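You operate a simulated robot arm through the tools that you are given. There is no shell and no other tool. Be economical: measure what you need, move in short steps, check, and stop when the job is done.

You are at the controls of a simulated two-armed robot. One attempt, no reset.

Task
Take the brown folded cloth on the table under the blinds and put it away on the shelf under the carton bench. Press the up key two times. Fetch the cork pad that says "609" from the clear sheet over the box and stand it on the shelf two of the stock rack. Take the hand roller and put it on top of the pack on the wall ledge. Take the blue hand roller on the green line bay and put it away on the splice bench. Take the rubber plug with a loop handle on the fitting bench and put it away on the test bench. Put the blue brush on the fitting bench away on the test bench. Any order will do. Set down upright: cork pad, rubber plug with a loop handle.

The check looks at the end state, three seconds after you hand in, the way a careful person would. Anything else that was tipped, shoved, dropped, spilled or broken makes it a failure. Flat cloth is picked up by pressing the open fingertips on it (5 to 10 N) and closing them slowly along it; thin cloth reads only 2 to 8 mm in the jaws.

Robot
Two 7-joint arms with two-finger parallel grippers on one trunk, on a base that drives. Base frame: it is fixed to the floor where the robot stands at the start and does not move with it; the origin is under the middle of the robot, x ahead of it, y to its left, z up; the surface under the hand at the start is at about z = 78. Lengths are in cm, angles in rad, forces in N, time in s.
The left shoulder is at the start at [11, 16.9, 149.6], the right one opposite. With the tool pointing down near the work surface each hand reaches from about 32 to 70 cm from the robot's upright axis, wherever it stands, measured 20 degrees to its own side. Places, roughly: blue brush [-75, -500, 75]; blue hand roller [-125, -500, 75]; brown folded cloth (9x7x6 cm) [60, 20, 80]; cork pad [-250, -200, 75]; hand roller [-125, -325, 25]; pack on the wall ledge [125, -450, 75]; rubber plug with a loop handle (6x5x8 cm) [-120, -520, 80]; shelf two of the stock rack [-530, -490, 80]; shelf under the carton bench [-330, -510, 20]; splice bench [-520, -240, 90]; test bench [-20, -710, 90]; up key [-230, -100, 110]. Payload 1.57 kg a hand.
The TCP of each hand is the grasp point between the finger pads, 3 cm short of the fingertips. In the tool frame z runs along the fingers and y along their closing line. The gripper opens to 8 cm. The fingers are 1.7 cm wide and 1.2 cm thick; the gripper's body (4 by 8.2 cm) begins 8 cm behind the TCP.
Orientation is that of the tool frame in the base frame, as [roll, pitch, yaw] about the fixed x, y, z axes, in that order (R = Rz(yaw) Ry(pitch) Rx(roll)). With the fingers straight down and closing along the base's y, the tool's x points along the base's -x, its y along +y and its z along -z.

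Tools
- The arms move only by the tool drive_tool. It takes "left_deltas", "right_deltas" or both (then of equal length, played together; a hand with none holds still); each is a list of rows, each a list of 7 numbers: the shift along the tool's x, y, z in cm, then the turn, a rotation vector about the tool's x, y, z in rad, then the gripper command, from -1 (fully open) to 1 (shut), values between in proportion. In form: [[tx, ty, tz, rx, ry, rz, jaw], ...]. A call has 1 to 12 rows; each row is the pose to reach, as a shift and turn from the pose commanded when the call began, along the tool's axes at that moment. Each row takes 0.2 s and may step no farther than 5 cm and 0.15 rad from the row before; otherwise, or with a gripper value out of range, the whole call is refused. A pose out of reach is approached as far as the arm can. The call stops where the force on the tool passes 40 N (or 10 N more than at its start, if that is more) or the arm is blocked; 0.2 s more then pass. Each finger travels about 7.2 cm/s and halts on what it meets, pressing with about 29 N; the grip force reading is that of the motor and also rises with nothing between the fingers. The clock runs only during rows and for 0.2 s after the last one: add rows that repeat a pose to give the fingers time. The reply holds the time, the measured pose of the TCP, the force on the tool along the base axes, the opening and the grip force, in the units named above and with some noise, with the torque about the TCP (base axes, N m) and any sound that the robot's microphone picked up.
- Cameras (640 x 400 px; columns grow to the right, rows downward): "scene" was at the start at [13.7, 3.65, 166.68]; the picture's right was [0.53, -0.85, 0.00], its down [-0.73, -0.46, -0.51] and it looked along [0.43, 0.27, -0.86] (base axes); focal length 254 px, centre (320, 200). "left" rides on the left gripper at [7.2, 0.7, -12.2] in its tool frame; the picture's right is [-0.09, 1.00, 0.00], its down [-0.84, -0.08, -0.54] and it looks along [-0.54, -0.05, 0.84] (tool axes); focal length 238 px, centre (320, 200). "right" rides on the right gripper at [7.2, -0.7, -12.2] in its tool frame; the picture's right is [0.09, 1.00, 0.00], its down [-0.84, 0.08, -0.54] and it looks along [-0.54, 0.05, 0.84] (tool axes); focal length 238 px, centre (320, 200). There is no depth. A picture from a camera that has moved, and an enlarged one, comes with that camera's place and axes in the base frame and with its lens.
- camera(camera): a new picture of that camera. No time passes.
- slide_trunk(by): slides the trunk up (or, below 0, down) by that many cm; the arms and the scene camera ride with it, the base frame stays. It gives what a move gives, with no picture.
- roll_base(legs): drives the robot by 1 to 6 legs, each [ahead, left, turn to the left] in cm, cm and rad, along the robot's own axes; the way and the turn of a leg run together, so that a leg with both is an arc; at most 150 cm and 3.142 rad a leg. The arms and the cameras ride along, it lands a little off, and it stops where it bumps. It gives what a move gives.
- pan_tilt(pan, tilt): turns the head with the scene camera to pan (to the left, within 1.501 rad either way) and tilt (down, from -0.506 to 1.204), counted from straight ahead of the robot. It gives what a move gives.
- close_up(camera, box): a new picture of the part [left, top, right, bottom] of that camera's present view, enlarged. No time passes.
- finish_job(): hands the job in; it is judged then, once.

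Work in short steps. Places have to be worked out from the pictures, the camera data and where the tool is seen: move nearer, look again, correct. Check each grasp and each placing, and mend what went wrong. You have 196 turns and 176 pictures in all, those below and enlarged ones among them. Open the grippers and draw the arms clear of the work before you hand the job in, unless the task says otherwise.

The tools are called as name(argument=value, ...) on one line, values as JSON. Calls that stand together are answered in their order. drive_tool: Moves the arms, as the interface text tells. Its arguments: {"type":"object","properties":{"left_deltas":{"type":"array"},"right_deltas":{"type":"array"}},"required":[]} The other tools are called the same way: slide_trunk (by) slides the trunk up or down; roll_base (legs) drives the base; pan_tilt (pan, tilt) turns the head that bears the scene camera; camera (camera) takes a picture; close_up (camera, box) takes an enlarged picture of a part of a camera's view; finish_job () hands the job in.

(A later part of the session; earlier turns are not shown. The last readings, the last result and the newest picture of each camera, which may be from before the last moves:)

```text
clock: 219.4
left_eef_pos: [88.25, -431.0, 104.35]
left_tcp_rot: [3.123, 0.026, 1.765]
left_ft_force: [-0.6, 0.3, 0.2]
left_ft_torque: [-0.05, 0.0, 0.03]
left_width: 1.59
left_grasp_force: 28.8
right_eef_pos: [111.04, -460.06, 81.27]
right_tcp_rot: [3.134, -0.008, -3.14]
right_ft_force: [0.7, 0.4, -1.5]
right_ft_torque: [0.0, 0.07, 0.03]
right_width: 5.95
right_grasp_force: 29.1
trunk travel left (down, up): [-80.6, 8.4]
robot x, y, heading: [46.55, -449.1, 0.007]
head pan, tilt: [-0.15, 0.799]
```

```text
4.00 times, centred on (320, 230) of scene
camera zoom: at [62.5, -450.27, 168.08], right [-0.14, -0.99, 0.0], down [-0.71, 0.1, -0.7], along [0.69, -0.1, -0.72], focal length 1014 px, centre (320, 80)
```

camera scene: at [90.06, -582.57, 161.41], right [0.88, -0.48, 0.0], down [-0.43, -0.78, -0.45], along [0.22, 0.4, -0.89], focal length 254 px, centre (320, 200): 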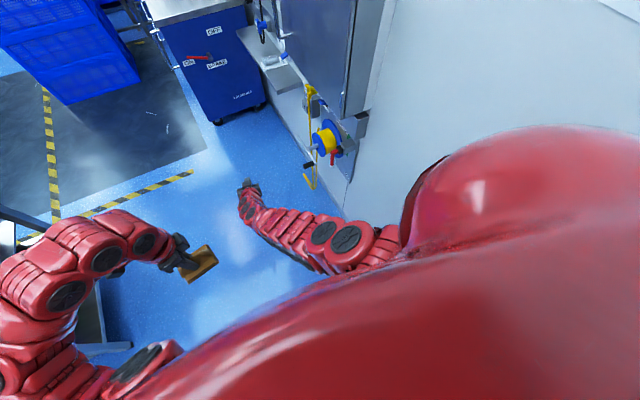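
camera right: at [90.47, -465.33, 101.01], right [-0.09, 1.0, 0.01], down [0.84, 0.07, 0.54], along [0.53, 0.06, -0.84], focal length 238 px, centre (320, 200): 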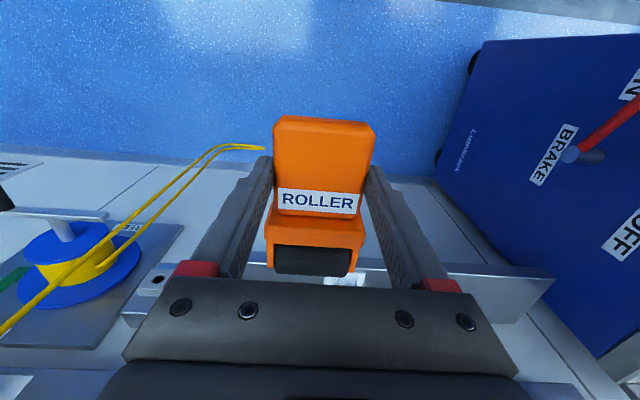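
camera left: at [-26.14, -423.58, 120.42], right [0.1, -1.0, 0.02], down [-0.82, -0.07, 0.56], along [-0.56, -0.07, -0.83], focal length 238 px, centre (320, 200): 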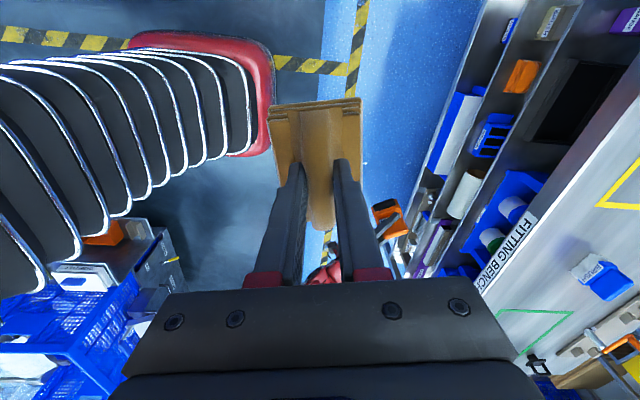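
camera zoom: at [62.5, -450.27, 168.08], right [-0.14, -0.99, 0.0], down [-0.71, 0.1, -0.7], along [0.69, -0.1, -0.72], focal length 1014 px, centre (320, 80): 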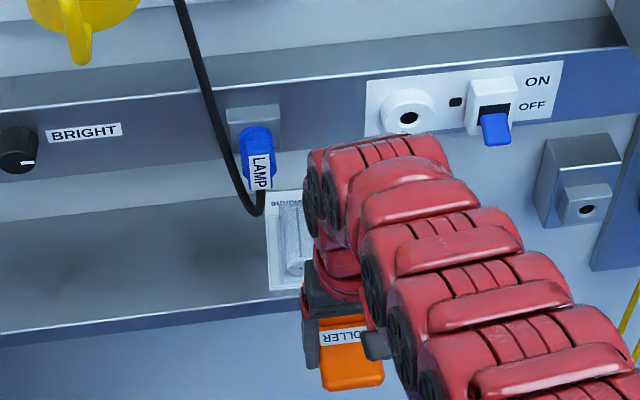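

Pack centre y≈−457.6. Advance 9 cm and check.

roll_base(legs=[[9, 2.5, 0]])

camera(camera="right")

camera(camera="scene")

```text
clock: 220.5
left_eef_pos: [97.07, -428.43, 104.34]
left_tcp_rot: [3.121, 0.023, 1.764]
left_ft_force: [-0.1, -0.4, -0.8]
left_ft_torque: [0.01, 0.02, 0.0]
left_width: 1.6
left_grasp_force: 28.8
right_eef_pos: [119.72, -457.39, 81.21]
right_tcp_rot: [3.133, -0.008, -3.138]
right_ft_force: [-0.3, -0.2, -1.6]
right_ft_torque: [-0.02, 0.04, 0.01]
right_width: 5.97
right_grasp_force: 28.6
trunk travel left (down, up): [-80.6, 8.4]
robot x, y, heading: [55.35, -446.89, 0.009]
head pan, tilt: [-0.15, 0.799]
```

```text
70 pictures are left
camera right: at [112.81, -458.48, 93.37], right [-0.09, 1.0, 0.01], down [0.84, 0.07, 0.54], along [0.53, 0.06, -0.84], focal length 238 px, centre (320, 200)
```

right: 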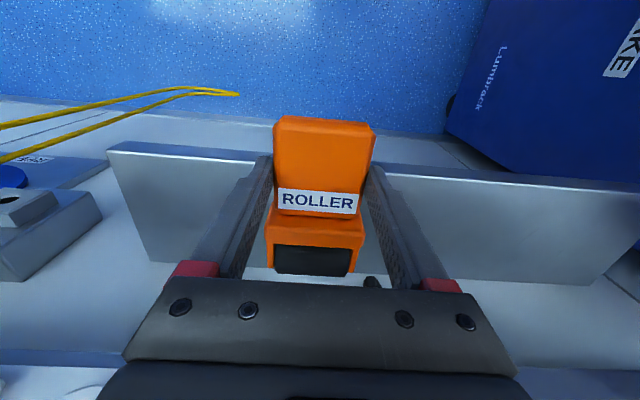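

```text
69 pictures are left
camera scene: at [71.3, -447.7, 168.09], right [-0.14, -0.99, 0.0], down [-0.71, 0.1, -0.7], along [0.69, -0.1, -0.72], focal length 254 px, centre (320, 200)
```

scene: 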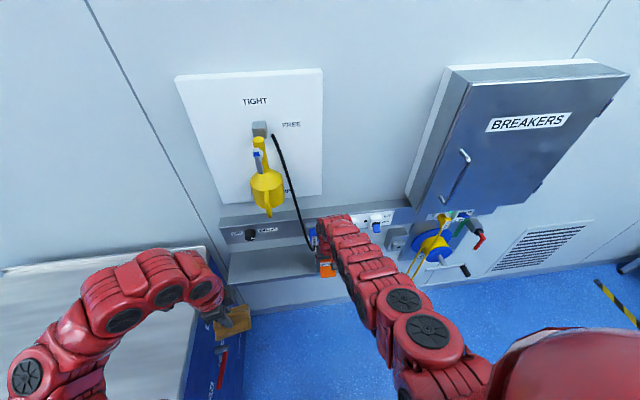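

Clear so far; the cable is close on the north side. Advance 4.7 cm with a 0.4 cm bias south.

roll_base(legs=[[0, -0.5, 0], [4.7, 0, 0]])

camera(camera="right")

```text
clock: 221.8
left_eef_pos: [101.42, -428.72, 104.12]
left_tcp_rot: [3.123, 0.027, 1.768]
left_ft_force: [-1.2, -0.2, -1.0]
left_ft_torque: [0.0, 0.02, 0.03]
left_width: 1.59
left_grasp_force: 29.1
right_eef_pos: [123.56, -457.88, 80.85]
right_tcp_rot: [3.132, -0.028, -3.13]
right_ft_force: [0.4, 0.3, -2.7]
right_ft_torque: [-0.02, 0.04, -0.01]
right_width: 5.98
right_grasp_force: 28.4
trunk travel left (down, up): [-80.6, 8.4]
robot x, y, heading: [59.12, -447.15, 0.01]
head pan, tilt: [-0.15, 0.799]
stopped in leg 2: the force on the tool passed its limit at 122 N (the readings are from after the stop); the commanded pose is now the measured one
```

```text
68 pictures are left
camera right: at [116.77, -458.92, 93.21], right [-0.1, 0.99, 0.01], down [0.85, 0.08, 0.52], along [0.51, 0.06, -0.86], focal length 238 px, centre (320, 200)
```

right: 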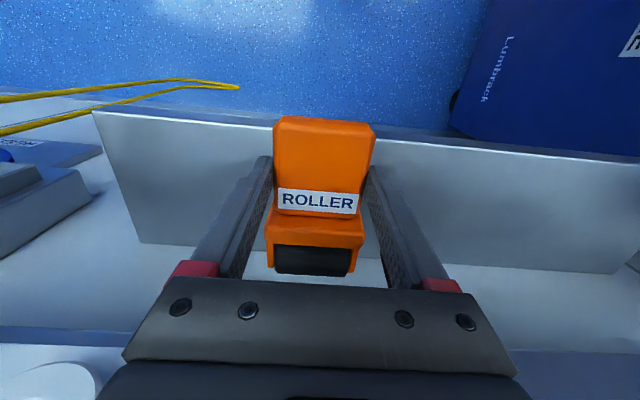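

Something stopped it at 123.6. Check the surroundings in the scene view.

close_up(camera="scene", box=[260, 190, 420, 290])

```text
4.00 times, centred on (340, 240) of scene
camera zoom: at [75.74, -448.12, 168.05], right [-0.14, -0.99, 0.0], down [-0.71, 0.1, -0.7], along [0.69, -0.1, -0.72], focal length 1014 px, centre (240, 40)
```

zoom: 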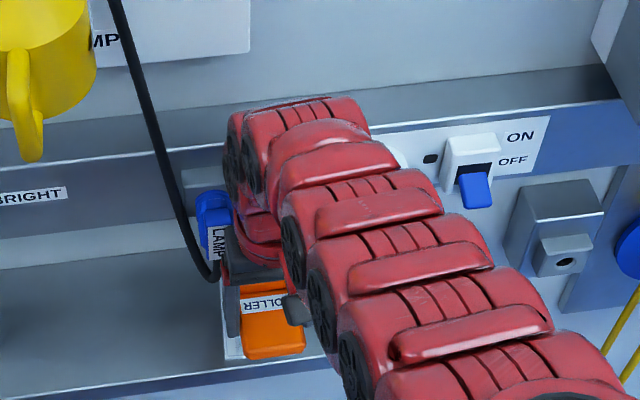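

The wrist is probably at the wall panel; the present position still puts the roller's centre (~x 126.8) over the bubble (125.5–133). Lower gently from here.

slide_trunk(by=-0.8)

slide_trunk(by=-0.6)

```text
clock: 222.4
left_eef_pos: [101.35, -428.92, 103.32]
left_tcp_rot: [3.122, 0.026, 1.766]
left_ft_force: [-0.6, -0.4, -0.5]
left_ft_torque: [0.01, 0.0, 0.0]
left_width: 1.58
left_grasp_force: 29.0
right_eef_pos: [123.52, -457.96, 80.13]
right_tcp_rot: [3.134, -0.028, -3.131]
right_ft_force: [0.2, -1.0, -1.5]
right_ft_torque: [0.01, 0.06, 0.02]
right_width: 5.96
right_grasp_force: 29.7
trunk travel left (down, up): [-79.8, 9.2]
robot x, y, heading: [59.41, -447.08, 0.009]
head pan, tilt: [-0.15, 0.799]
```

```text
clock: 222.9
left_eef_pos: [101.19, -428.94, 102.87]
left_tcp_rot: [3.119, 0.027, 1.767]
left_ft_force: [0.3, 0.2, 0.2]
left_ft_torque: [-0.02, 0.0, 0.0]
left_width: 1.56
left_grasp_force: 28.9
right_eef_pos: [123.41, -457.95, 79.71]
right_tcp_rot: [3.132, -0.025, -3.13]
right_ft_force: [0.4, 0.9, 7.1]
right_ft_torque: [-0.09, -0.47, -0.02]
right_width: 5.95
right_grasp_force: 29.2
trunk travel left (down, up): [-79.2, 9.8]
robot x, y, heading: [59.27, -447.2, 0.011]
head pan, tilt: [-0.15, 0.799]
```

Contact under the cylinder (x≈129). Lower a touch more, then release slowly.

slide_trunk(by=-0.2)

drive_tool(right_deltas=[[0, 0, 0, 0, 0, 0, -0.45], [0, 0, 0, 0, 0, 0, -0.5], [0, 0, 0, 0, 0, 0, -0.55], [0, 0, 0, 0, 0, 0, -0.65], [0, 0, 0, 0, 0, 0, -0.75], [0, 0, 0, 0, 0, 0, -0.75], [0, 0, 0, 0, 0, 0, -0.75]])

camera(camera="right")

```text
clock: 223.5
left_eef_pos: [101.12, -428.84, 102.66]
left_tcp_rot: [3.118, 0.026, 1.766]
left_ft_force: [0.7, -0.7, -0.5]
left_ft_torque: [0.01, 0.07, 0.02]
left_width: 1.57
left_grasp_force: 28.4
right_eef_pos: [123.36, -457.93, 79.54]
right_tcp_rot: [3.133, -0.025, -3.132]
right_ft_force: [0.8, -0.1, 18.5]
right_ft_torque: [-0.1, -0.94, -0.01]
right_width: 5.97
right_grasp_force: 28.1
trunk travel left (down, up): [-79.0, 10.0]
robot x, y, heading: [59.57, -447.11, 0.01]
head pan, tilt: [-0.15, 0.799]
```

```text
clock: 225.1
left_eef_pos: [101.23, -428.85, 102.69]
left_tcp_rot: [3.12, 0.026, 1.766]
left_ft_force: [-0.6, -0.1, -0.6]
left_ft_torque: [0.01, 0.0, -0.02]
left_width: 1.56
left_grasp_force: 29.5
right_eef_pos: [123.35, -457.94, 79.41]
right_tcp_rot: [3.132, -0.028, -3.131]
right_ft_force: [0.4, 0.4, 0.6]
right_ft_torque: [0.01, -0.01, -0.01]
right_width: 7.01
right_grasp_force: 0.1
trunk travel left (down, up): [-79.0, 10.0]
robot x, y, heading: [59.44, -446.98, 0.008]
head pan, tilt: [-0.15, 0.799]
```

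```text
66 pictures are left
camera right: at [116.64, -458.94, 91.71], right [-0.1, 0.99, 0.01], down [0.85, 0.08, 0.52], along [0.52, 0.06, -0.85], focal length 238 px, centre (320, 200)
```

right: 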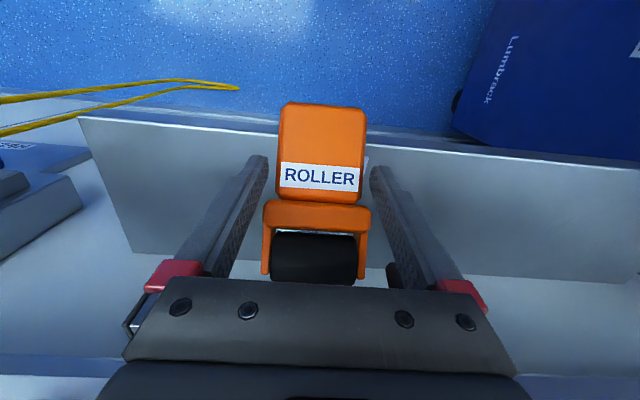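

The handle end dipped a bit. Wait a second and re-look to see whether it is stable.

drive_tool(right_deltas=[[0, 0, 0, 0, 0, 0, -0.75], [0, 0, 0, 0, 0, 0, -0.75], [0, 0, 0, 0, 0, 0, -0.75], [0, 0, 0, 0, 0, 0, -0.75], [0, 0, 0, 0, 0, 0, -0.75], [0, 0, 0, 0, 0, 0, -0.75]])

close_up(camera="right", box=[230, 80, 410, 300])

close_up(camera="scene", box=[280, 235, 360, 285])

```text
clock: 226.5
left_eef_pos: [101.25, -428.87, 102.69]
left_tcp_rot: [3.123, 0.026, 1.766]
left_ft_force: [-0.4, -0.1, -0.6]
left_ft_torque: [0.04, 0.02, 0.02]
left_width: 1.6
left_grasp_force: 29.3
right_eef_pos: [123.3, -457.95, 79.44]
right_tcp_rot: [3.131, -0.029, -3.129]
right_ft_force: [0.7, 0.2, 0.6]
right_ft_torque: [-0.01, 0.01, 0.01]
right_width: 6.98
right_grasp_force: 0.0
trunk travel left (down, up): [-79.0, 10.0]
robot x, y, heading: [59.51, -446.91, 0.009]
head pan, tilt: [-0.15, 0.799]
```

```text
1.82 times, centred on (320, 190) of right
camera zoom: at [116.64, -458.94, 91.71], right [-0.1, 0.99, 0.01], down [0.85, 0.08, 0.52], along [0.52, 0.06, -0.85], focal length 433 px, centre (320, 218)
```

zoom: 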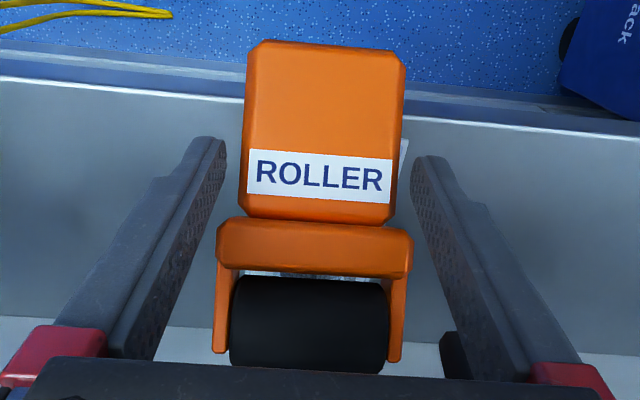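

```text
8.00 times, centred on (320, 260) of scene
camera zoom: at [75.49, -448.15, 166.48], right [-0.14, -0.99, 0.0], down [-0.71, 0.1, -0.7], along [0.69, -0.1, -0.72], focal length 2028 px, centre (320, -280)
```

zoom: 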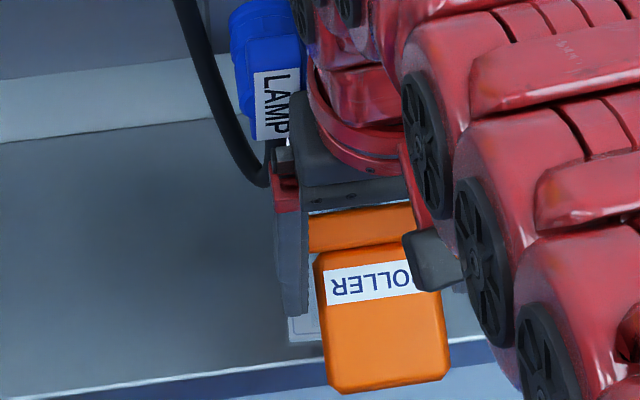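

It's steady, resting on the pack. Withdraw straight up, then back off.

slide_trunk(by=7)

camera(camera="right")

roll_base(legs=[[-25, 0, 0]])

close_up(camera="scene", box=[240, 150, 400, 250])

```text
clock: 227.6
left_eef_pos: [101.34, -428.86, 109.7]
left_tcp_rot: [3.121, 0.025, 1.766]
left_ft_force: [0.3, -0.7, 0.5]
left_ft_torque: [-0.02, -0.01, 0.03]
left_width: 1.57
left_grasp_force: 29.2
right_eef_pos: [123.36, -457.86, 86.42]
right_tcp_rot: [3.133, -0.029, -3.131]
right_ft_force: [0.3, -0.6, 0.8]
right_ft_torque: [-0.01, 0.02, 0.01]
right_width: 7.0
right_grasp_force: 0.0
trunk travel left (down, up): [-86.0, 3.0]
robot x, y, heading: [59.43, -447.13, 0.004]
head pan, tilt: [-0.15, 0.799]
```

```text
63 pictures are left
camera right: at [116.64, -458.94, 98.7], right [-0.1, 0.99, 0.01], down [0.85, 0.08, 0.52], along [0.52, 0.06, -0.85], focal length 238 px, centre (320, 200)
```

right: 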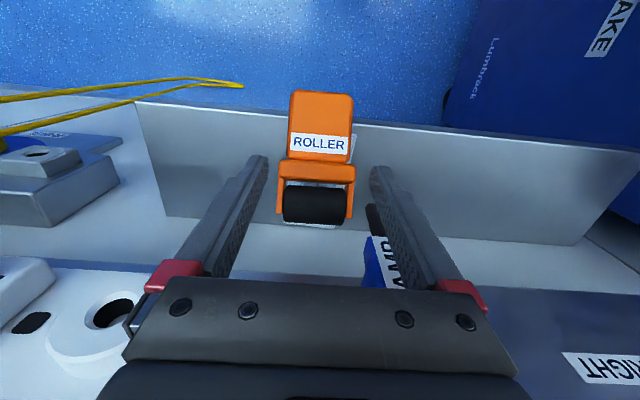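

```text
clock: 229.4
left_eef_pos: [76.45, -429.06, 109.74]
left_tcp_rot: [3.121, 0.026, 1.763]
left_ft_force: [0.6, 0.6, 0.1]
left_ft_torque: [-0.02, 0.0, -0.01]
left_width: 1.59
left_grasp_force: 28.8
right_eef_pos: [98.49, -458.22, 86.38]
right_tcp_rot: [3.133, -0.029, -3.132]
right_ft_force: [0.9, -0.2, -0.1]
right_ft_torque: [-0.02, 0.0, 0.0]
right_width: 7.0
right_grasp_force: 0.1
trunk travel left (down, up): [-86.0, 3.0]
robot x, y, heading: [34.49, -447.3, 0.01]
head pan, tilt: [-0.15, 0.799]
```

```text
4.00 times, centred on (320, 200) of scene
camera zoom: at [50.64, -448.36, 173.47], right [-0.14, -0.99, 0.0], down [-0.71, 0.1, -0.7], along [0.69, -0.1, -0.72], focal length 1014 px, centre (320, 200)
```

zoom: 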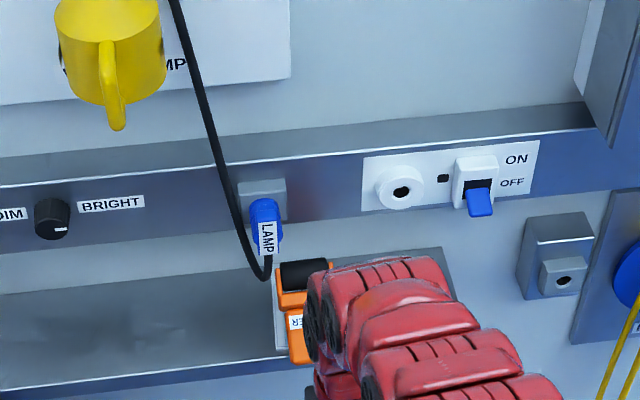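

Roller is on the pack. Next: fitting-bench items. Drive to the south aisle between the fitting and test benches, facing west.

roll_base(legs=[[4, 0, 0], [0, -150, 0], [0, -8, 0], [0, 0, 3.13], [60, 0, 0]])

pan_tilt(pan=-0.5, tilt=0.6)

camera(camera="scene")

```text
clock: 248.3
left_eef_pos: [-62.3, -623.93, 109.58]
left_tcp_rot: [3.121, 0.026, -1.383]
left_ft_force: [-1.4, 0.1, -0.3]
left_ft_torque: [-0.01, 0.0, -0.01]
left_width: 1.57
left_grasp_force: 28.8
right_eef_pos: [-84.18, -594.6, 86.45]
right_tcp_rot: [3.132, -0.027, 0.005]
right_ft_force: [0.6, 0.5, 0.8]
right_ft_torque: [-0.01, -0.02, -0.01]
right_width: 7.0
right_grasp_force: 0.0
trunk travel left (down, up): [-86.0, 3.0]
robot x, y, heading: [-20.48, -605.89, -3.136]
head pan, tilt: [-0.15, 0.799]
```

```text
clock: 249.1
left_eef_pos: [-62.25, -623.83, 109.64]
left_tcp_rot: [3.12, 0.026, -1.38]
left_ft_force: [-0.2, 1.0, -0.7]
left_ft_torque: [0.01, 0.0, -0.02]
left_width: 1.6
left_grasp_force: 29.4
right_eef_pos: [-84.09, -594.53, 86.49]
right_tcp_rot: [3.133, -0.029, 0.005]
right_ft_force: [0.1, -0.5, 0.5]
right_ft_torque: [-0.01, -0.04, -0.01]
right_width: 7.01
right_grasp_force: 0.1
trunk travel left (down, up): [-86.0, 3.0]
robot x, y, heading: [-20.42, -605.97, -3.144]
head pan, tilt: [-0.499, 0.6]
```

```text
61 pictures are left
camera scene: at [-36.21, -601.52, 175.16], right [0.48, 0.88, 0.0], down [0.5, -0.27, -0.82], along [-0.73, 0.39, -0.57], focal length 254 px, centre (320, 200)
```

scene: 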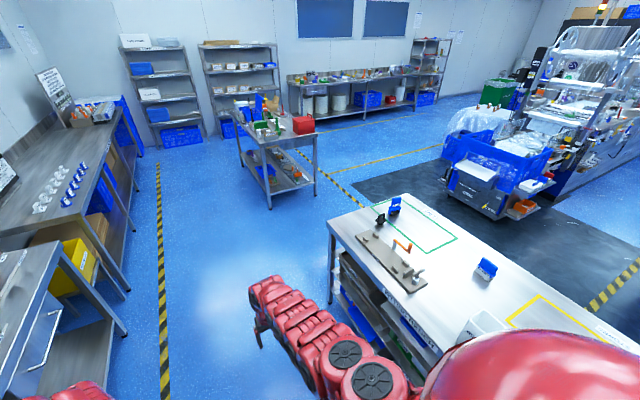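

Great view. South bench edge y≈−541; plug ≈[−123, −515], blue roller ≈[−130, −497], brush ≈[−70, −492]. Zoom for detail.

close_up(camera="scene", box=[350, 180, 446, 240])

close_up(camera="scene", box=[448, 240, 528, 290])

```text
6.67 times, centred on (398, 210) of scene
camera zoom: at [-36.21, -601.52, 175.16], right [0.48, 0.88, 0.0], down [0.5, -0.27, -0.82], along [-0.73, 0.39, -0.57], focal length 1690 px, centre (-200, 133)
```

zoom: 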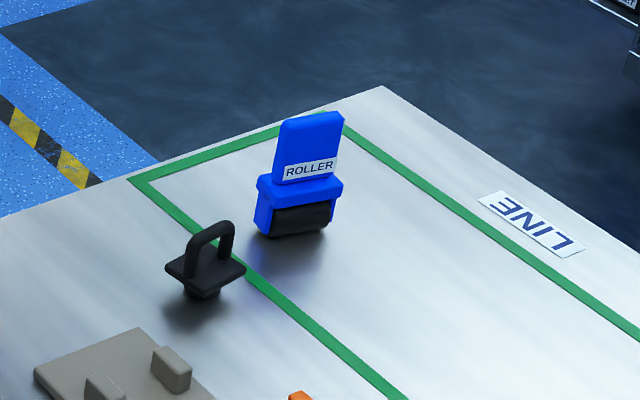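

```text
8.00 times, centred on (488, 265) of scene
camera zoom: at [-36.21, -601.52, 175.16], right [0.48, 0.88, 0.0], down [0.5, -0.27, -0.82], along [-0.73, 0.39, -0.57], focal length 2028 px, centre (-1024, -320)
```

zoom: 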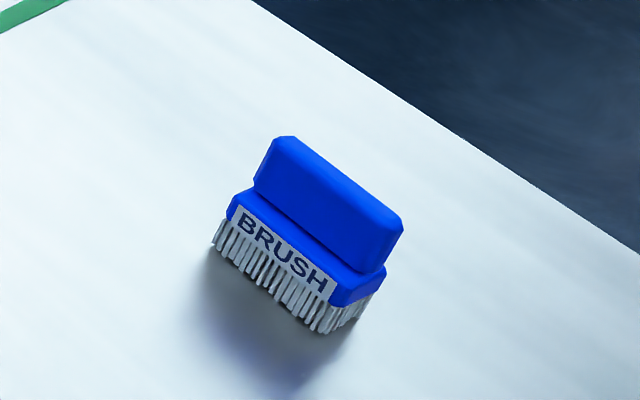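

Plan: take the plug from the south side now (grip its loop, closing along x). Raise the hand, drive to x≈−134, turn north and approach.

drive_tool(right_deltas=[[0, 0, -3, 0, 0, 0, -0.5], [0, 0, -6, 0, 0, 0, -0.2], [0, 0, -8, 0, 0, 0, 0], [0, 0, -8, 0, 0, 0, 0]])

roll_base(legs=[[114, 0, 0], [0, 0, -1.57], [20, 0, 0]])

camera(camera="right")

```text
clock: 250.1
left_eef_pos: [-62.23, -623.74, 109.62]
left_tcp_rot: [3.121, 0.027, -1.381]
left_ft_force: [0.0, -0.6, -0.2]
left_ft_torque: [0.04, -0.02, -0.02]
left_width: 1.6
left_grasp_force: 29.4
right_eef_pos: [-84.17, -594.51, 94.43]
right_tcp_rot: [3.131, -0.028, 0.004]
right_ft_force: [0.0, -0.1, 0.1]
right_ft_torque: [-0.03, 0.0, 0.02]
right_width: 4.01
right_grasp_force: 0.2
trunk travel left (down, up): [-86.0, 3.0]
robot x, y, heading: [-20.47, -605.56, -3.137]
head pan, tilt: [-0.499, 0.6]
```

```text
clock: 260.9
left_eef_pos: [-152.8, -544.35, 109.61]
left_tcp_rot: [3.119, 0.027, -2.945]
left_ft_force: [-0.1, 0.3, -0.4]
left_ft_torque: [0.01, 0.01, 0.01]
left_width: 1.59
left_grasp_force: 28.9
right_eef_pos: [-123.6, -522.02, 94.47]
right_tcp_rot: [3.133, -0.027, -1.558]
right_ft_force: [-0.4, 0.0, -0.3]
right_ft_torque: [0.03, -0.03, 0.0]
right_width: 3.98
right_grasp_force: 0.1
trunk travel left (down, up): [-86.0, 3.0]
robot x, y, heading: [-134.75, -585.97, 1.576]
head pan, tilt: [-0.499, 0.6]
```

```text
58 pictures are left
camera right: at [-122.76, -529.02, 106.8], right [-0.99, -0.1, 0.01], down [-0.08, 0.85, 0.52], along [-0.06, 0.52, -0.85], focal length 238 px, centre (320, 200)
```

right: 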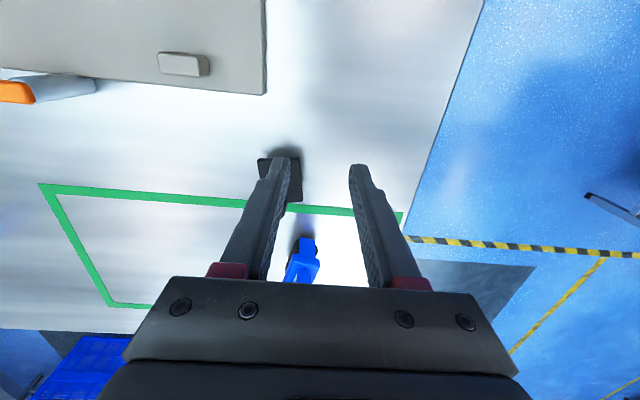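

Plug flange centre ≈[−119.3, −514.5]. Shift the base right 4.3 and forward 5, and look again.

roll_base(legs=[[5, -4.3, 0]])

close_up(camera="right", box=[200, 130, 440, 280])

```text
clock: 261.9
left_eef_pos: [-148.92, -539.58, 109.74]
left_tcp_rot: [3.119, 0.028, -2.945]
left_ft_force: [-0.1, -0.6, 0.4]
left_ft_torque: [0.01, 0.01, 0.0]
left_width: 1.56
left_grasp_force: 29.3
right_eef_pos: [-119.71, -517.26, 94.58]
right_tcp_rot: [3.135, -0.025, -1.558]
right_ft_force: [0.3, -0.5, -0.9]
right_ft_torque: [0.01, -0.02, -0.02]
right_width: 3.99
right_grasp_force: 0.0
trunk travel left (down, up): [-86.0, 3.0]
robot x, y, heading: [-130.52, -580.87, 1.586]
head pan, tilt: [-0.499, 0.6]
```

```text
2.67 times, centred on (320, 205) of right
camera zoom: at [-118.78, -524.25, 106.9], right [-0.99, -0.1, 0.01], down [-0.08, 0.85, 0.52], along [-0.06, 0.52, -0.85], focal length 636 px, centre (320, 187)
```

zoom: 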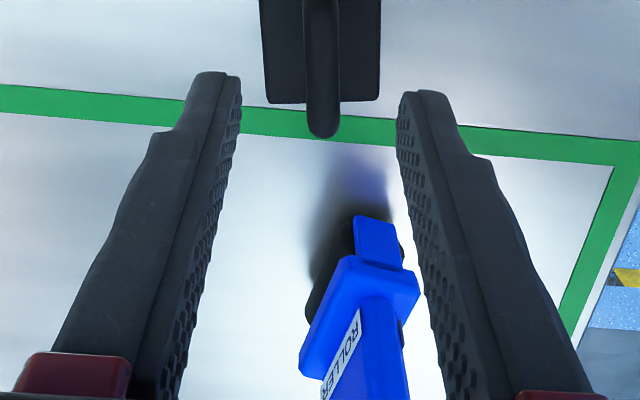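

Loop lies edge-on between the fingers. Forward 2.9 cm and descend to z≈82.8.

roll_base(legs=[[2.9, 0, 0]])

slide_trunk(by=-9.5)

camera(camera="right")

```text
clock: 262.8
left_eef_pos: [-148.76, -536.79, 109.86]
left_tcp_rot: [3.118, 0.025, -2.943]
left_ft_force: [0.7, 0.5, -1.3]
left_ft_torque: [0.06, 0.02, 0.01]
left_width: 1.56
left_grasp_force: 29.0
right_eef_pos: [-119.55, -514.56, 94.76]
right_tcp_rot: [3.13, -0.024, -1.559]
right_ft_force: [-0.5, -0.6, 0.3]
right_ft_torque: [0.02, 0.01, 0.04]
right_width: 3.99
right_grasp_force: 0.0
trunk travel left (down, up): [-86.0, 3.0]
robot x, y, heading: [-130.51, -578.13, 1.581]
head pan, tilt: [-0.499, 0.6]
```

```text
clock: 264.2
left_eef_pos: [-148.68, -536.32, 100.12]
left_tcp_rot: [3.122, 0.027, -2.943]
left_ft_force: [0.4, 1.0, -0.5]
left_ft_torque: [0.01, 0.01, 0.05]
left_width: 1.61
left_grasp_force: 29.3
right_eef_pos: [-119.96, -513.75, 85.4]
right_tcp_rot: [3.128, -0.014, -1.557]
right_ft_force: [-5.2, 2.4, 14.9]
right_ft_torque: [-0.11, 0.41, -0.08]
right_width: 4.43
right_grasp_force: 2.7
trunk travel left (down, up): [-76.6, 12.4]
robot x, y, heading: [-130.33, -577.94, 1.586]
head pan, tilt: [-0.499, 0.6]
stopped: the force on the tool passed its limit at 44 N (the readings are from after the stop); the commanded pose is now the measured one
```

```text
56 pictures are left
camera right: at [-118.9, -520.89, 97.64], right [-0.99, -0.11, 0.02], down [-0.08, 0.84, 0.53], along [-0.07, 0.53, -0.85], focal length 238 px, centre (320, 200)
```

right: 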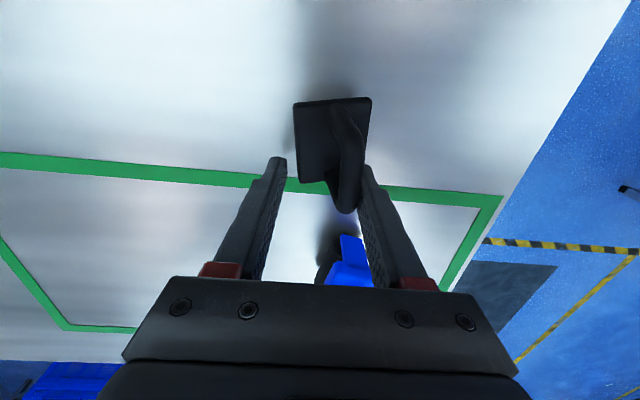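

The west finger pressed on the loop. Lift off and re-measure.

slide_trunk(by=6)

close_up(camera="right", box=[200, 60, 440, 210])

```text
clock: 265.2
left_eef_pos: [-148.79, -536.51, 106.17]
left_tcp_rot: [3.12, 0.026, -2.945]
left_ft_force: [-0.3, -0.9, -0.8]
left_ft_torque: [-0.02, 0.0, 0.0]
left_width: 1.58
left_grasp_force: 28.7
right_eef_pos: [-119.82, -513.89, 91.23]
right_tcp_rot: [3.128, -0.019, -1.556]
right_ft_force: [-0.3, -0.3, 0.4]
right_ft_torque: [0.01, -0.02, -0.01]
right_width: 4.0
right_grasp_force: 0.0
trunk travel left (down, up): [-82.6, 6.4]
robot x, y, heading: [-130.4, -577.79, 1.576]
head pan, tilt: [-0.499, 0.6]
```

```text
2.67 times, centred on (320, 135) of right
camera zoom: at [-118.76, -520.94, 103.5], right [-0.99, -0.11, 0.01], down [-0.08, 0.85, 0.53], along [-0.07, 0.52, -0.85], focal length 636 px, centre (320, 373)
```

zoom: 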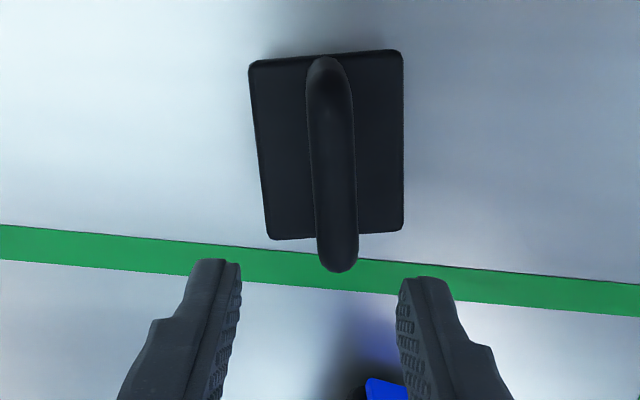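

The plug stands upright again, centre ≈[−120.2, −515.8]. Recentre with 5 cm opening and descend.

drive_tool(right_deltas=[[1, 0.2, 0, 0, 0, 0, -0.25], [1.9, 0.4, 0, 0, 0, 0, -0.25], [1.9, 0.4, 0, 0, 0, 0, -0.25]])

drive_tool(right_deltas=[[0, 0, 2, 0, 0, 0, -0.25], [0, 0, 4, 0, 0, 0, -0.25], [0, 0, 5, 0, 0, 0, -0.25], [0, 0, 5, 0, 0, 0, -0.25]])

camera(camera="right")

```text
clock: 266.0
left_eef_pos: [-148.86, -536.43, 106.18]
left_tcp_rot: [3.12, 0.027, -2.944]
left_ft_force: [0.1, -0.1, -0.1]
left_ft_torque: [-0.01, -0.02, 0.01]
left_width: 1.56
left_grasp_force: 29.4
right_eef_pos: [-120.13, -515.83, 91.39]
right_tcp_rot: [3.129, -0.018, -1.556]
right_ft_force: [0.4, 0.1, 0.2]
right_ft_torque: [0.0, -0.01, -0.03]
right_width: 5.0
right_grasp_force: 0.0
trunk travel left (down, up): [-82.6, 6.4]
robot x, y, heading: [-130.4, -578.52, 1.581]
head pan, tilt: [-0.499, 0.6]
```

```text
clock: 267.0
left_eef_pos: [-148.8, -536.47, 106.21]
left_tcp_rot: [3.121, 0.026, -2.946]
left_ft_force: [0.3, 0.2, 0.8]
left_ft_torque: [-0.01, -0.01, -0.04]
left_width: 1.61
left_grasp_force: 28.2
right_eef_pos: [-120.21, -515.92, 86.41]
right_tcp_rot: [3.13, -0.018, -1.557]
right_ft_force: [-0.1, 1.0, -0.4]
right_ft_torque: [0.01, 0.02, 0.0]
right_width: 5.0
right_grasp_force: 0.1
trunk travel left (down, up): [-82.6, 6.4]
robot x, y, heading: [-130.0, -578.21, 1.581]
head pan, tilt: [-0.499, 0.6]
```

```text
54 pictures are left
camera right: at [-119.21, -522.96, 98.58], right [-0.99, -0.11, 0.01], down [-0.08, 0.85, 0.53], along [-0.07, 0.52, -0.85], focal length 238 px, centre (320, 200)
```

right: 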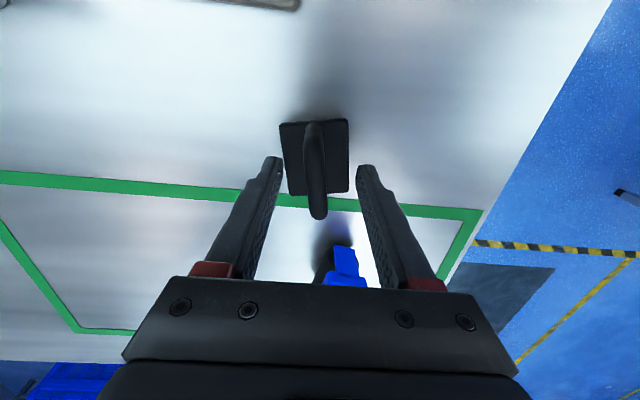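

Centred. Descend 3.2 cm and close on the loop.

drive_tool(right_deltas=[[0, 0, 1.6, 0, 0, 0, -0.25], [0, 0, 3.2, 0, 0, 0, -0.25], [0, 0, 3.2, 0, 0, 0, 0.1], [0, 0, 3.2, 0, 0, 0, 0.5], [0, 0, 3.2, 0, 0, 0, 1], [0, 0, 3.2, 0, 0, 0, 1], [0, 0, 3.2, 0, 0, 0, 1]])

slide_trunk(by=6)

camera(camera="right")

```text
clock: 267.4
left_eef_pos: [-148.76, -536.67, 106.33]
left_tcp_rot: [3.12, 0.027, -2.944]
left_ft_force: [-0.4, 0.7, -0.4]
left_ft_torque: [-0.05, 0.02, 0.02]
left_width: 1.57
left_grasp_force: 29.1
right_eef_pos: [-119.45, -515.41, 85.0]
right_tcp_rot: [3.139, -0.007, -1.565]
right_ft_force: [6.3, -4.6, 15.7]
right_ft_torque: [-0.3, -0.38, -0.02]
right_width: 5.46
right_grasp_force: 3.2
trunk travel left (down, up): [-82.6, 6.4]
robot x, y, heading: [-130.2, -578.45, 1.579]
head pan, tilt: [-0.499, 0.6]
stopped in row 2 (right hand): the force on the tool passed its limit at 49 N (the readings are from after the stop); the commanded pose is now the measured one
```

```text
clock: 268.4
left_eef_pos: [-148.77, -536.33, 112.15]
left_tcp_rot: [3.121, 0.026, -2.945]
left_ft_force: [1.1, -0.7, 0.0]
left_ft_torque: [-0.01, 0.0, 0.01]
left_width: 1.59
left_grasp_force: 28.5
right_eef_pos: [-119.78, -515.49, 90.96]
right_tcp_rot: [3.136, -0.013, -1.562]
right_ft_force: [-0.2, -0.2, 0.8]
right_ft_torque: [0.0, 0.01, 0.04]
right_width: 5.0
right_grasp_force: 0.0
trunk travel left (down, up): [-88.6, 0.4]
robot x, y, heading: [-130.48, -578.07, 1.577]
head pan, tilt: [-0.499, 0.6]
```

```text
53 pictures are left
camera right: at [-118.85, -522.68, 103.07], right [-0.99, -0.1, 0.01], down [-0.08, 0.84, 0.53], along [-0.06, 0.53, -0.85], focal length 238 px, centre (320, 200)
```

right: 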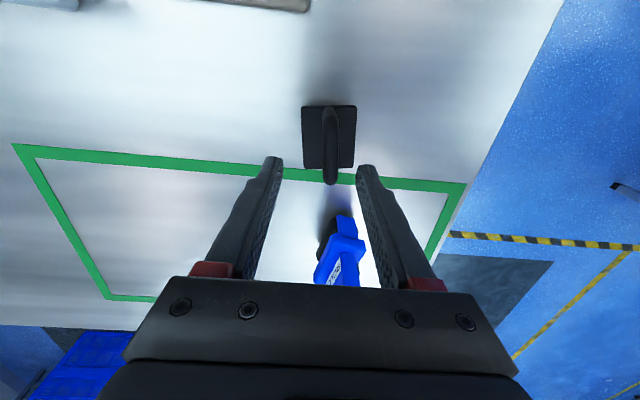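

The flange top is at about z 82, so the loop spans ~82–86.5. Recentre at [−120.5, −516.3] and close at z≈85.8.

drive_tool(right_deltas=[[0.4, 0.35, 1, 0, 0, 0, -0.2], [0.8, 0.7, 3, 0, 0, 0, -0.1], [0.8, 0.7, 5.1, 0, 0, 0, -0.1], [0.8, 0.7, 5.1, 0, 0, 0, 0.2], [0.8, 0.7, 5.1, 0, 0, 0, 0.6], [0.8, 0.7, 5.1, 0, 0, 0, 1], [0.8, 0.7, 5.1, 0, 0, 0, 1], [0.8, 0.7, 5.1, 0, 0, 0, 1]])

camera(camera="right")

```text
clock: 270.2
left_eef_pos: [-148.74, -536.39, 112.2]
left_tcp_rot: [3.12, 0.029, -2.946]
left_ft_force: [0.0, -0.3, -0.5]
left_ft_torque: [-0.01, -0.03, 0.07]
left_width: 1.58
left_grasp_force: 28.2
right_eef_pos: [-120.46, -516.28, 85.83]
right_tcp_rot: [3.135, -0.01, -1.563]
right_ft_force: [-1.2, 0.5, 3.5]
right_ft_torque: [0.04, 0.04, 0.01]
right_width: 1.12
right_grasp_force: 28.8
trunk travel left (down, up): [-88.6, 0.4]
robot x, y, heading: [-130.36, -578.43, 1.585]
head pan, tilt: [-0.499, 0.6]
```

```text
52 pictures are left
camera right: at [-119.58, -523.55, 98.03], right [-0.99, -0.1, 0.01], down [-0.08, 0.84, 0.53], along [-0.06, 0.53, -0.85], focal length 238 px, centre (320, 200)
```

right: 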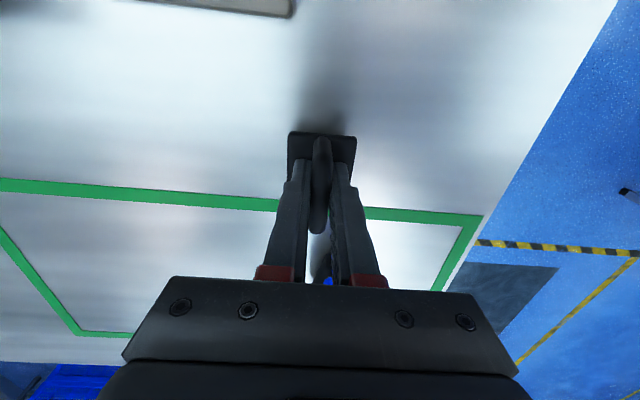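

Loop gripped (1.1 cm). Lift 10 cm, back off, turn south and move east along the test bench.

drive_tool(right_deltas=[[0, 0, -2, 0, 0, 0, 1], [0, 0, -5, 0, 0, 0, 1], [0, 0, -8, 0, 0, 0, 1], [0, 0, -11, 0, 0, 0, 1], [0, 0, -12, 0, 0, 0, 1]])

roll_base(legs=[[-16, 0, 0], [0, 0, 3.14], [0, 75, 0]])

pan_tilt(pan=0.4, tilt=0.6)

camera(camera="scene")

```text
clock: 271.4
left_eef_pos: [-148.76, -536.39, 112.21]
left_tcp_rot: [3.121, 0.028, -2.942]
left_ft_force: [-1.2, 0.0, -0.6]
left_ft_torque: [0.02, 0.0, 0.0]
left_width: 1.56
left_grasp_force: 28.7
right_eef_pos: [-120.39, -516.33, 97.86]
right_tcp_rot: [3.139, -0.012, -1.563]
right_ft_force: [-0.3, 0.2, 0.3]
right_ft_torque: [0.0, 0.0, -0.01]
right_width: 1.1
right_grasp_force: 28.7
trunk travel left (down, up): [-88.6, 0.4]
robot x, y, heading: [-130.66, -577.74, 1.576]
head pan, tilt: [-0.499, 0.6]
```

```text
clock: 283.9
left_eef_pos: [-37.15, -634.88, 112.23]
left_tcp_rot: [3.12, 0.025, 0.2]
left_ft_force: [-0.5, 0.0, -0.4]
left_ft_torque: [0.02, -0.02, -0.01]
left_width: 1.55
left_grasp_force: 29.3
right_eef_pos: [-65.45, -655.15, 97.73]
right_tcp_rot: [3.136, -0.012, 1.584]
right_ft_force: [-0.8, -0.6, -1.3]
right_ft_torque: [0.01, 0.02, -0.02]
right_width: 1.09
right_grasp_force: 28.2
trunk travel left (down, up): [-88.6, 0.4]
robot x, y, heading: [-55.29, -593.31, -1.562]
head pan, tilt: [-0.499, 0.6]
```

```text
clock: 285.1
left_eef_pos: [-37.07, -634.84, 112.27]
left_tcp_rot: [3.119, 0.026, 0.2]
left_ft_force: [0.7, -1.1, -0.5]
left_ft_torque: [-0.04, 0.04, -0.02]
left_width: 1.59
left_grasp_force: 29.1
right_eef_pos: [-65.35, -655.17, 97.73]
right_tcp_rot: [3.137, -0.012, 1.583]
right_ft_force: [-0.1, 0.2, -1.2]
right_ft_torque: [0.0, 0.01, 0.01]
right_width: 1.09
right_grasp_force: 28.8
trunk travel left (down, up): [-88.6, 0.4]
robot x, y, heading: [-55.89, -593.33, -1.559]
head pan, tilt: [0.4, 0.6]
```

```text
51 pictures are left
camera scene: at [-51.97, -609.27, 177.73], right [-0.92, -0.4, 0.0], down [-0.23, 0.52, -0.82], along [0.33, -0.76, -0.57], focal length 254 px, centre (320, 200)
```

scene: 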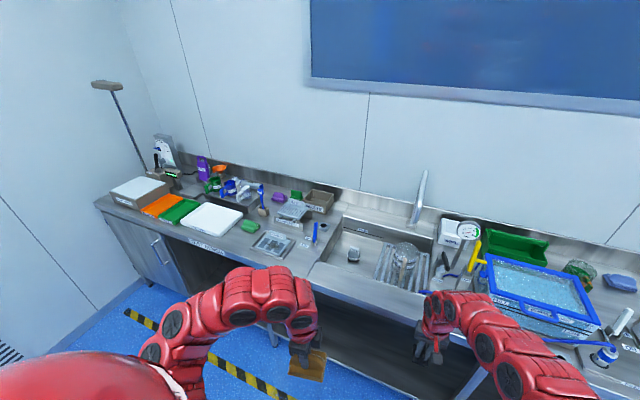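

Zoom on the test bench's free areas.

close_up(camera="scene", box=[170, 160, 350, 272])

```text
3.56 times, centred on (260, 216) of scene
camera zoom: at [-51.97, -609.27, 177.73], right [-0.92, -0.4, 0.0], down [-0.23, 0.52, -0.82], along [0.33, -0.76, -0.57], focal length 901 px, centre (533, 143)
```

zoom: 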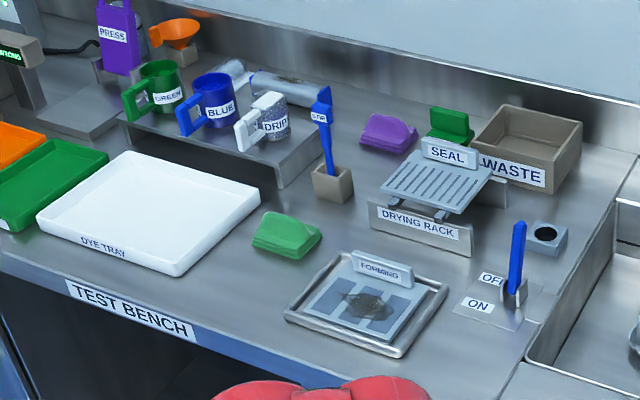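

Free spot on the test bench: front zone near [25, −680] between the dye tray and forming tray. Raise the hand 6 cm and move there.

drive_tool(right_deltas=[[0, 0, -2, 0, 0, 0, 1], [0, 0, -4, 0, 0, 0, 1], [0, 0, -6, 0, 0, 0, 1], [0, 0, -6, 0, 0, 0, 1]])

roll_base(legs=[[0, 91, 0], [15, 0, 0]])

camera(camera="right")

```text
clock: 286.1
left_eef_pos: [-37.1, -634.86, 112.05]
left_tcp_rot: [3.122, 0.025, 0.199]
left_ft_force: [0.0, -1.5, -1.0]
left_ft_torque: [0.01, 0.01, -0.05]
left_width: 1.58
left_grasp_force: 29.0
right_eef_pos: [-65.38, -655.25, 103.78]
right_tcp_rot: [3.136, -0.013, 1.581]
right_ft_force: [0.8, -0.4, -0.5]
right_ft_torque: [0.03, 0.01, 0.02]
right_width: 1.09
right_grasp_force: 28.7
trunk travel left (down, up): [-88.6, 0.4]
robot x, y, heading: [-55.55, -593.58, -1.558]
head pan, tilt: [0.4, 0.6]
```

```text
clock: 291.9
left_eef_pos: [54.96, -648.64, 112.17]
left_tcp_rot: [3.119, 0.027, 0.198]
left_ft_force: [-0.5, -0.5, 0.0]
left_ft_torque: [-0.02, 0.03, 0.0]
left_width: 1.55
left_grasp_force: 28.6
right_eef_pos: [26.66, -668.88, 103.9]
right_tcp_rot: [3.137, -0.01, 1.581]
right_ft_force: [1.0, 0.7, -1.8]
right_ft_torque: [-0.01, 0.04, -0.02]
right_width: 1.09
right_grasp_force: 28.9
trunk travel left (down, up): [-88.6, 0.4]
robot x, y, heading: [36.62, -607.14, -1.563]
head pan, tilt: [0.4, 0.6]
```

```text
49 pictures are left
camera right: at [25.9, -661.98, 116.02], right [0.99, 0.1, 0.01], down [0.08, -0.84, 0.53], along [0.06, -0.53, -0.85], focal length 238 px, centre (320, 200)
```

right: 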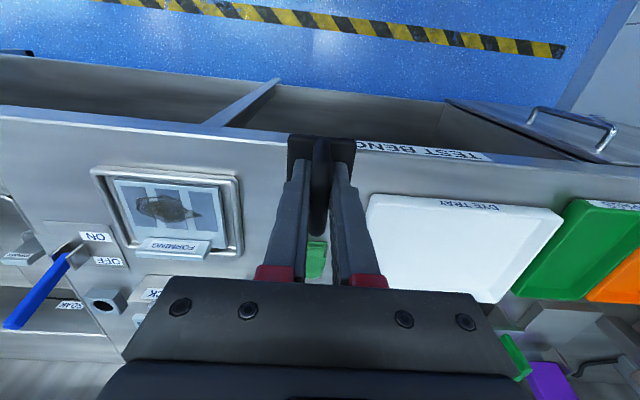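

Gap between forming tray and dye tray is ~18 cm wide, centre x≈26. Put the plug on its east side at ≈[30.8, −682].

roll_base(legs=[[13, 4.3, 0]])

drive_tool(right_deltas=[[0, 0, 2, 0, 0, 0, 1], [0, 0, 4, 0, 0, 0, 1], [0, 0, 5, 0, 0, 0, 1], [0, 0, 5, 0, 0, 0, 1]])

camera(camera="right")

```text
clock: 293.2
left_eef_pos: [59.24, -661.52, 112.34]
left_tcp_rot: [3.121, 0.028, 0.198]
left_ft_force: [0.7, 0.1, -0.3]
left_ft_torque: [0.03, -0.03, -0.02]
left_width: 1.57
left_grasp_force: 29.0
right_eef_pos: [30.83, -681.69, 103.75]
right_tcp_rot: [3.136, -0.012, 1.58]
right_ft_force: [0.3, 1.0, -0.3]
right_ft_torque: [-0.01, -0.06, 0.01]
right_width: 1.09
right_grasp_force: 28.4
trunk travel left (down, up): [-88.6, 0.4]
robot x, y, heading: [41.08, -620.3, -1.564]
head pan, tilt: [0.4, 0.6]
```

```text
clock: 294.2
left_eef_pos: [59.32, -661.46, 112.2]
left_tcp_rot: [3.119, 0.026, 0.198]
left_ft_force: [-0.5, 0.3, -1.2]
left_ft_torque: [0.0, 0.0, 0.03]
left_width: 1.58
left_grasp_force: 29.0
right_eef_pos: [30.93, -681.81, 98.72]
right_tcp_rot: [3.135, -0.013, 1.58]
right_ft_force: [-0.5, -0.4, 0.4]
right_ft_torque: [0.0, -0.01, 0.01]
right_width: 1.1
right_grasp_force: 28.3
trunk travel left (down, up): [-88.6, 0.4]
robot x, y, heading: [40.86, -620.14, -1.559]
head pan, tilt: [0.4, 0.6]
```

```text
48 pictures are left
camera right: at [30.21, -674.86, 110.92], right [0.99, 0.1, 0.01], down [0.08, -0.84, 0.53], along [0.06, -0.53, -0.85], focal length 238 px, centre (320, 200)
```

right: 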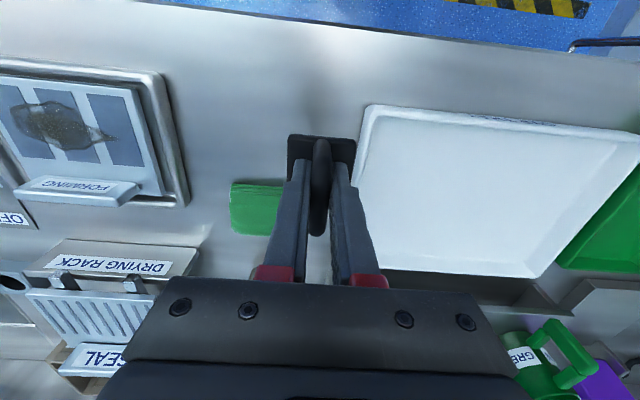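

Clear on all sides. Lower slowly until contact.

slide_trunk(by=-2.5)

slide_trunk(by=-1)

slide_trunk(by=-0.7)

```text
clock: 294.9
left_eef_pos: [59.35, -661.66, 109.63]
left_tcp_rot: [3.122, 0.025, 0.196]
left_ft_force: [-0.9, 0.4, -0.7]
left_ft_torque: [-0.02, 0.0, -0.03]
left_width: 1.56
left_grasp_force: 29.4
right_eef_pos: [30.84, -681.7, 96.23]
right_tcp_rot: [3.137, -0.012, 1.579]
right_ft_force: [0.2, 0.4, -0.7]
right_ft_torque: [-0.03, 0.0, -0.01]
right_width: 1.12
right_grasp_force: 28.6
trunk travel left (down, up): [-86.1, 2.9]
robot x, y, heading: [40.85, -620.16, -1.563]
head pan, tilt: [0.4, 0.6]
```

```text
clock: 295.5
left_eef_pos: [59.38, -661.65, 108.73]
left_tcp_rot: [3.121, 0.026, 0.198]
left_ft_force: [0.6, 0.6, -0.5]
left_ft_torque: [-0.01, 0.02, -0.01]
left_width: 1.57
left_grasp_force: 29.4
right_eef_pos: [30.91, -681.84, 95.2]
right_tcp_rot: [3.136, -0.012, 1.579]
right_ft_force: [-0.4, 0.0, -0.1]
right_ft_torque: [0.02, -0.03, 0.01]
right_width: 1.09
right_grasp_force: 28.7
trunk travel left (down, up): [-85.1, 3.9]
robot x, y, heading: [41.12, -620.15, -1.563]
head pan, tilt: [0.4, 0.6]
```

```text
clock: 296.0
left_eef_pos: [59.27, -661.66, 108.02]
left_tcp_rot: [3.124, 0.026, 0.197]
left_ft_force: [-1.4, -0.3, -0.4]
left_ft_torque: [-0.03, 0.01, -0.02]
left_width: 1.6
left_grasp_force: 28.5
right_eef_pos: [30.84, -681.93, 94.55]
right_tcp_rot: [3.136, -0.012, 1.579]
right_ft_force: [-0.6, 0.1, -0.7]
right_ft_torque: [0.02, 0.0, 0.06]
right_width: 1.09
right_grasp_force: 28.5
trunk travel left (down, up): [-84.4, 4.6]
robot x, y, heading: [41.15, -619.81, -1.561]
head pan, tilt: [0.4, 0.6]
```

Still free; continue in small steps.

slide_trunk(by=-0.7)

slide_trunk(by=-0.7)

slide_trunk(by=-0.6)

```text
clock: 296.6
left_eef_pos: [59.31, -661.58, 107.37]
left_tcp_rot: [3.12, 0.027, 0.198]
left_ft_force: [0.7, 0.3, -0.3]
left_ft_torque: [0.03, -0.03, 0.01]
left_width: 1.57
left_grasp_force: 29.1
right_eef_pos: [30.91, -681.82, 93.72]
right_tcp_rot: [3.134, -0.012, 1.578]
right_ft_force: [0.7, 0.8, -0.3]
right_ft_torque: [0.0, 0.02, 0.0]
right_width: 1.09
right_grasp_force: 29.0
trunk travel left (down, up): [-83.7, 5.3]
robot x, y, heading: [41.2, -620.08, -1.56]
head pan, tilt: [0.4, 0.6]
```

```text
clock: 297.1
left_eef_pos: [59.43, -661.54, 106.53]
left_tcp_rot: [3.125, 0.026, 0.197]
left_ft_force: [0.0, 0.0, -0.1]
left_ft_torque: [0.03, 0.03, -0.01]
left_width: 1.6
left_grasp_force: 29.2
right_eef_pos: [30.89, -681.83, 93.05]
right_tcp_rot: [3.135, -0.013, 1.579]
right_ft_force: [-0.2, -0.3, -0.5]
right_ft_torque: [0.01, 0.0, 0.02]
right_width: 1.1
right_grasp_force: 28.6
trunk travel left (down, up): [-83.0, 6.0]
robot x, y, heading: [41.27, -619.88, -1.561]
head pan, tilt: [0.4, 0.6]
```

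```text
clock: 297.7
left_eef_pos: [59.34, -661.65, 106.02]
left_tcp_rot: [3.122, 0.025, 0.198]
left_ft_force: [-0.2, -0.9, 0.3]
left_ft_torque: [-0.01, 0.01, 0.02]
left_width: 1.58
left_grasp_force: 28.8
right_eef_pos: [30.98, -681.86, 92.49]
right_tcp_rot: [3.137, -0.011, 1.58]
right_ft_force: [0.6, 0.0, -0.6]
right_ft_torque: [0.01, -0.01, 0.04]
right_width: 1.1
right_grasp_force: 28.3
trunk travel left (down, up): [-82.4, 6.6]
robot x, y, heading: [41.26, -619.94, -1.562]
head pan, tilt: [0.4, 0.6]
```

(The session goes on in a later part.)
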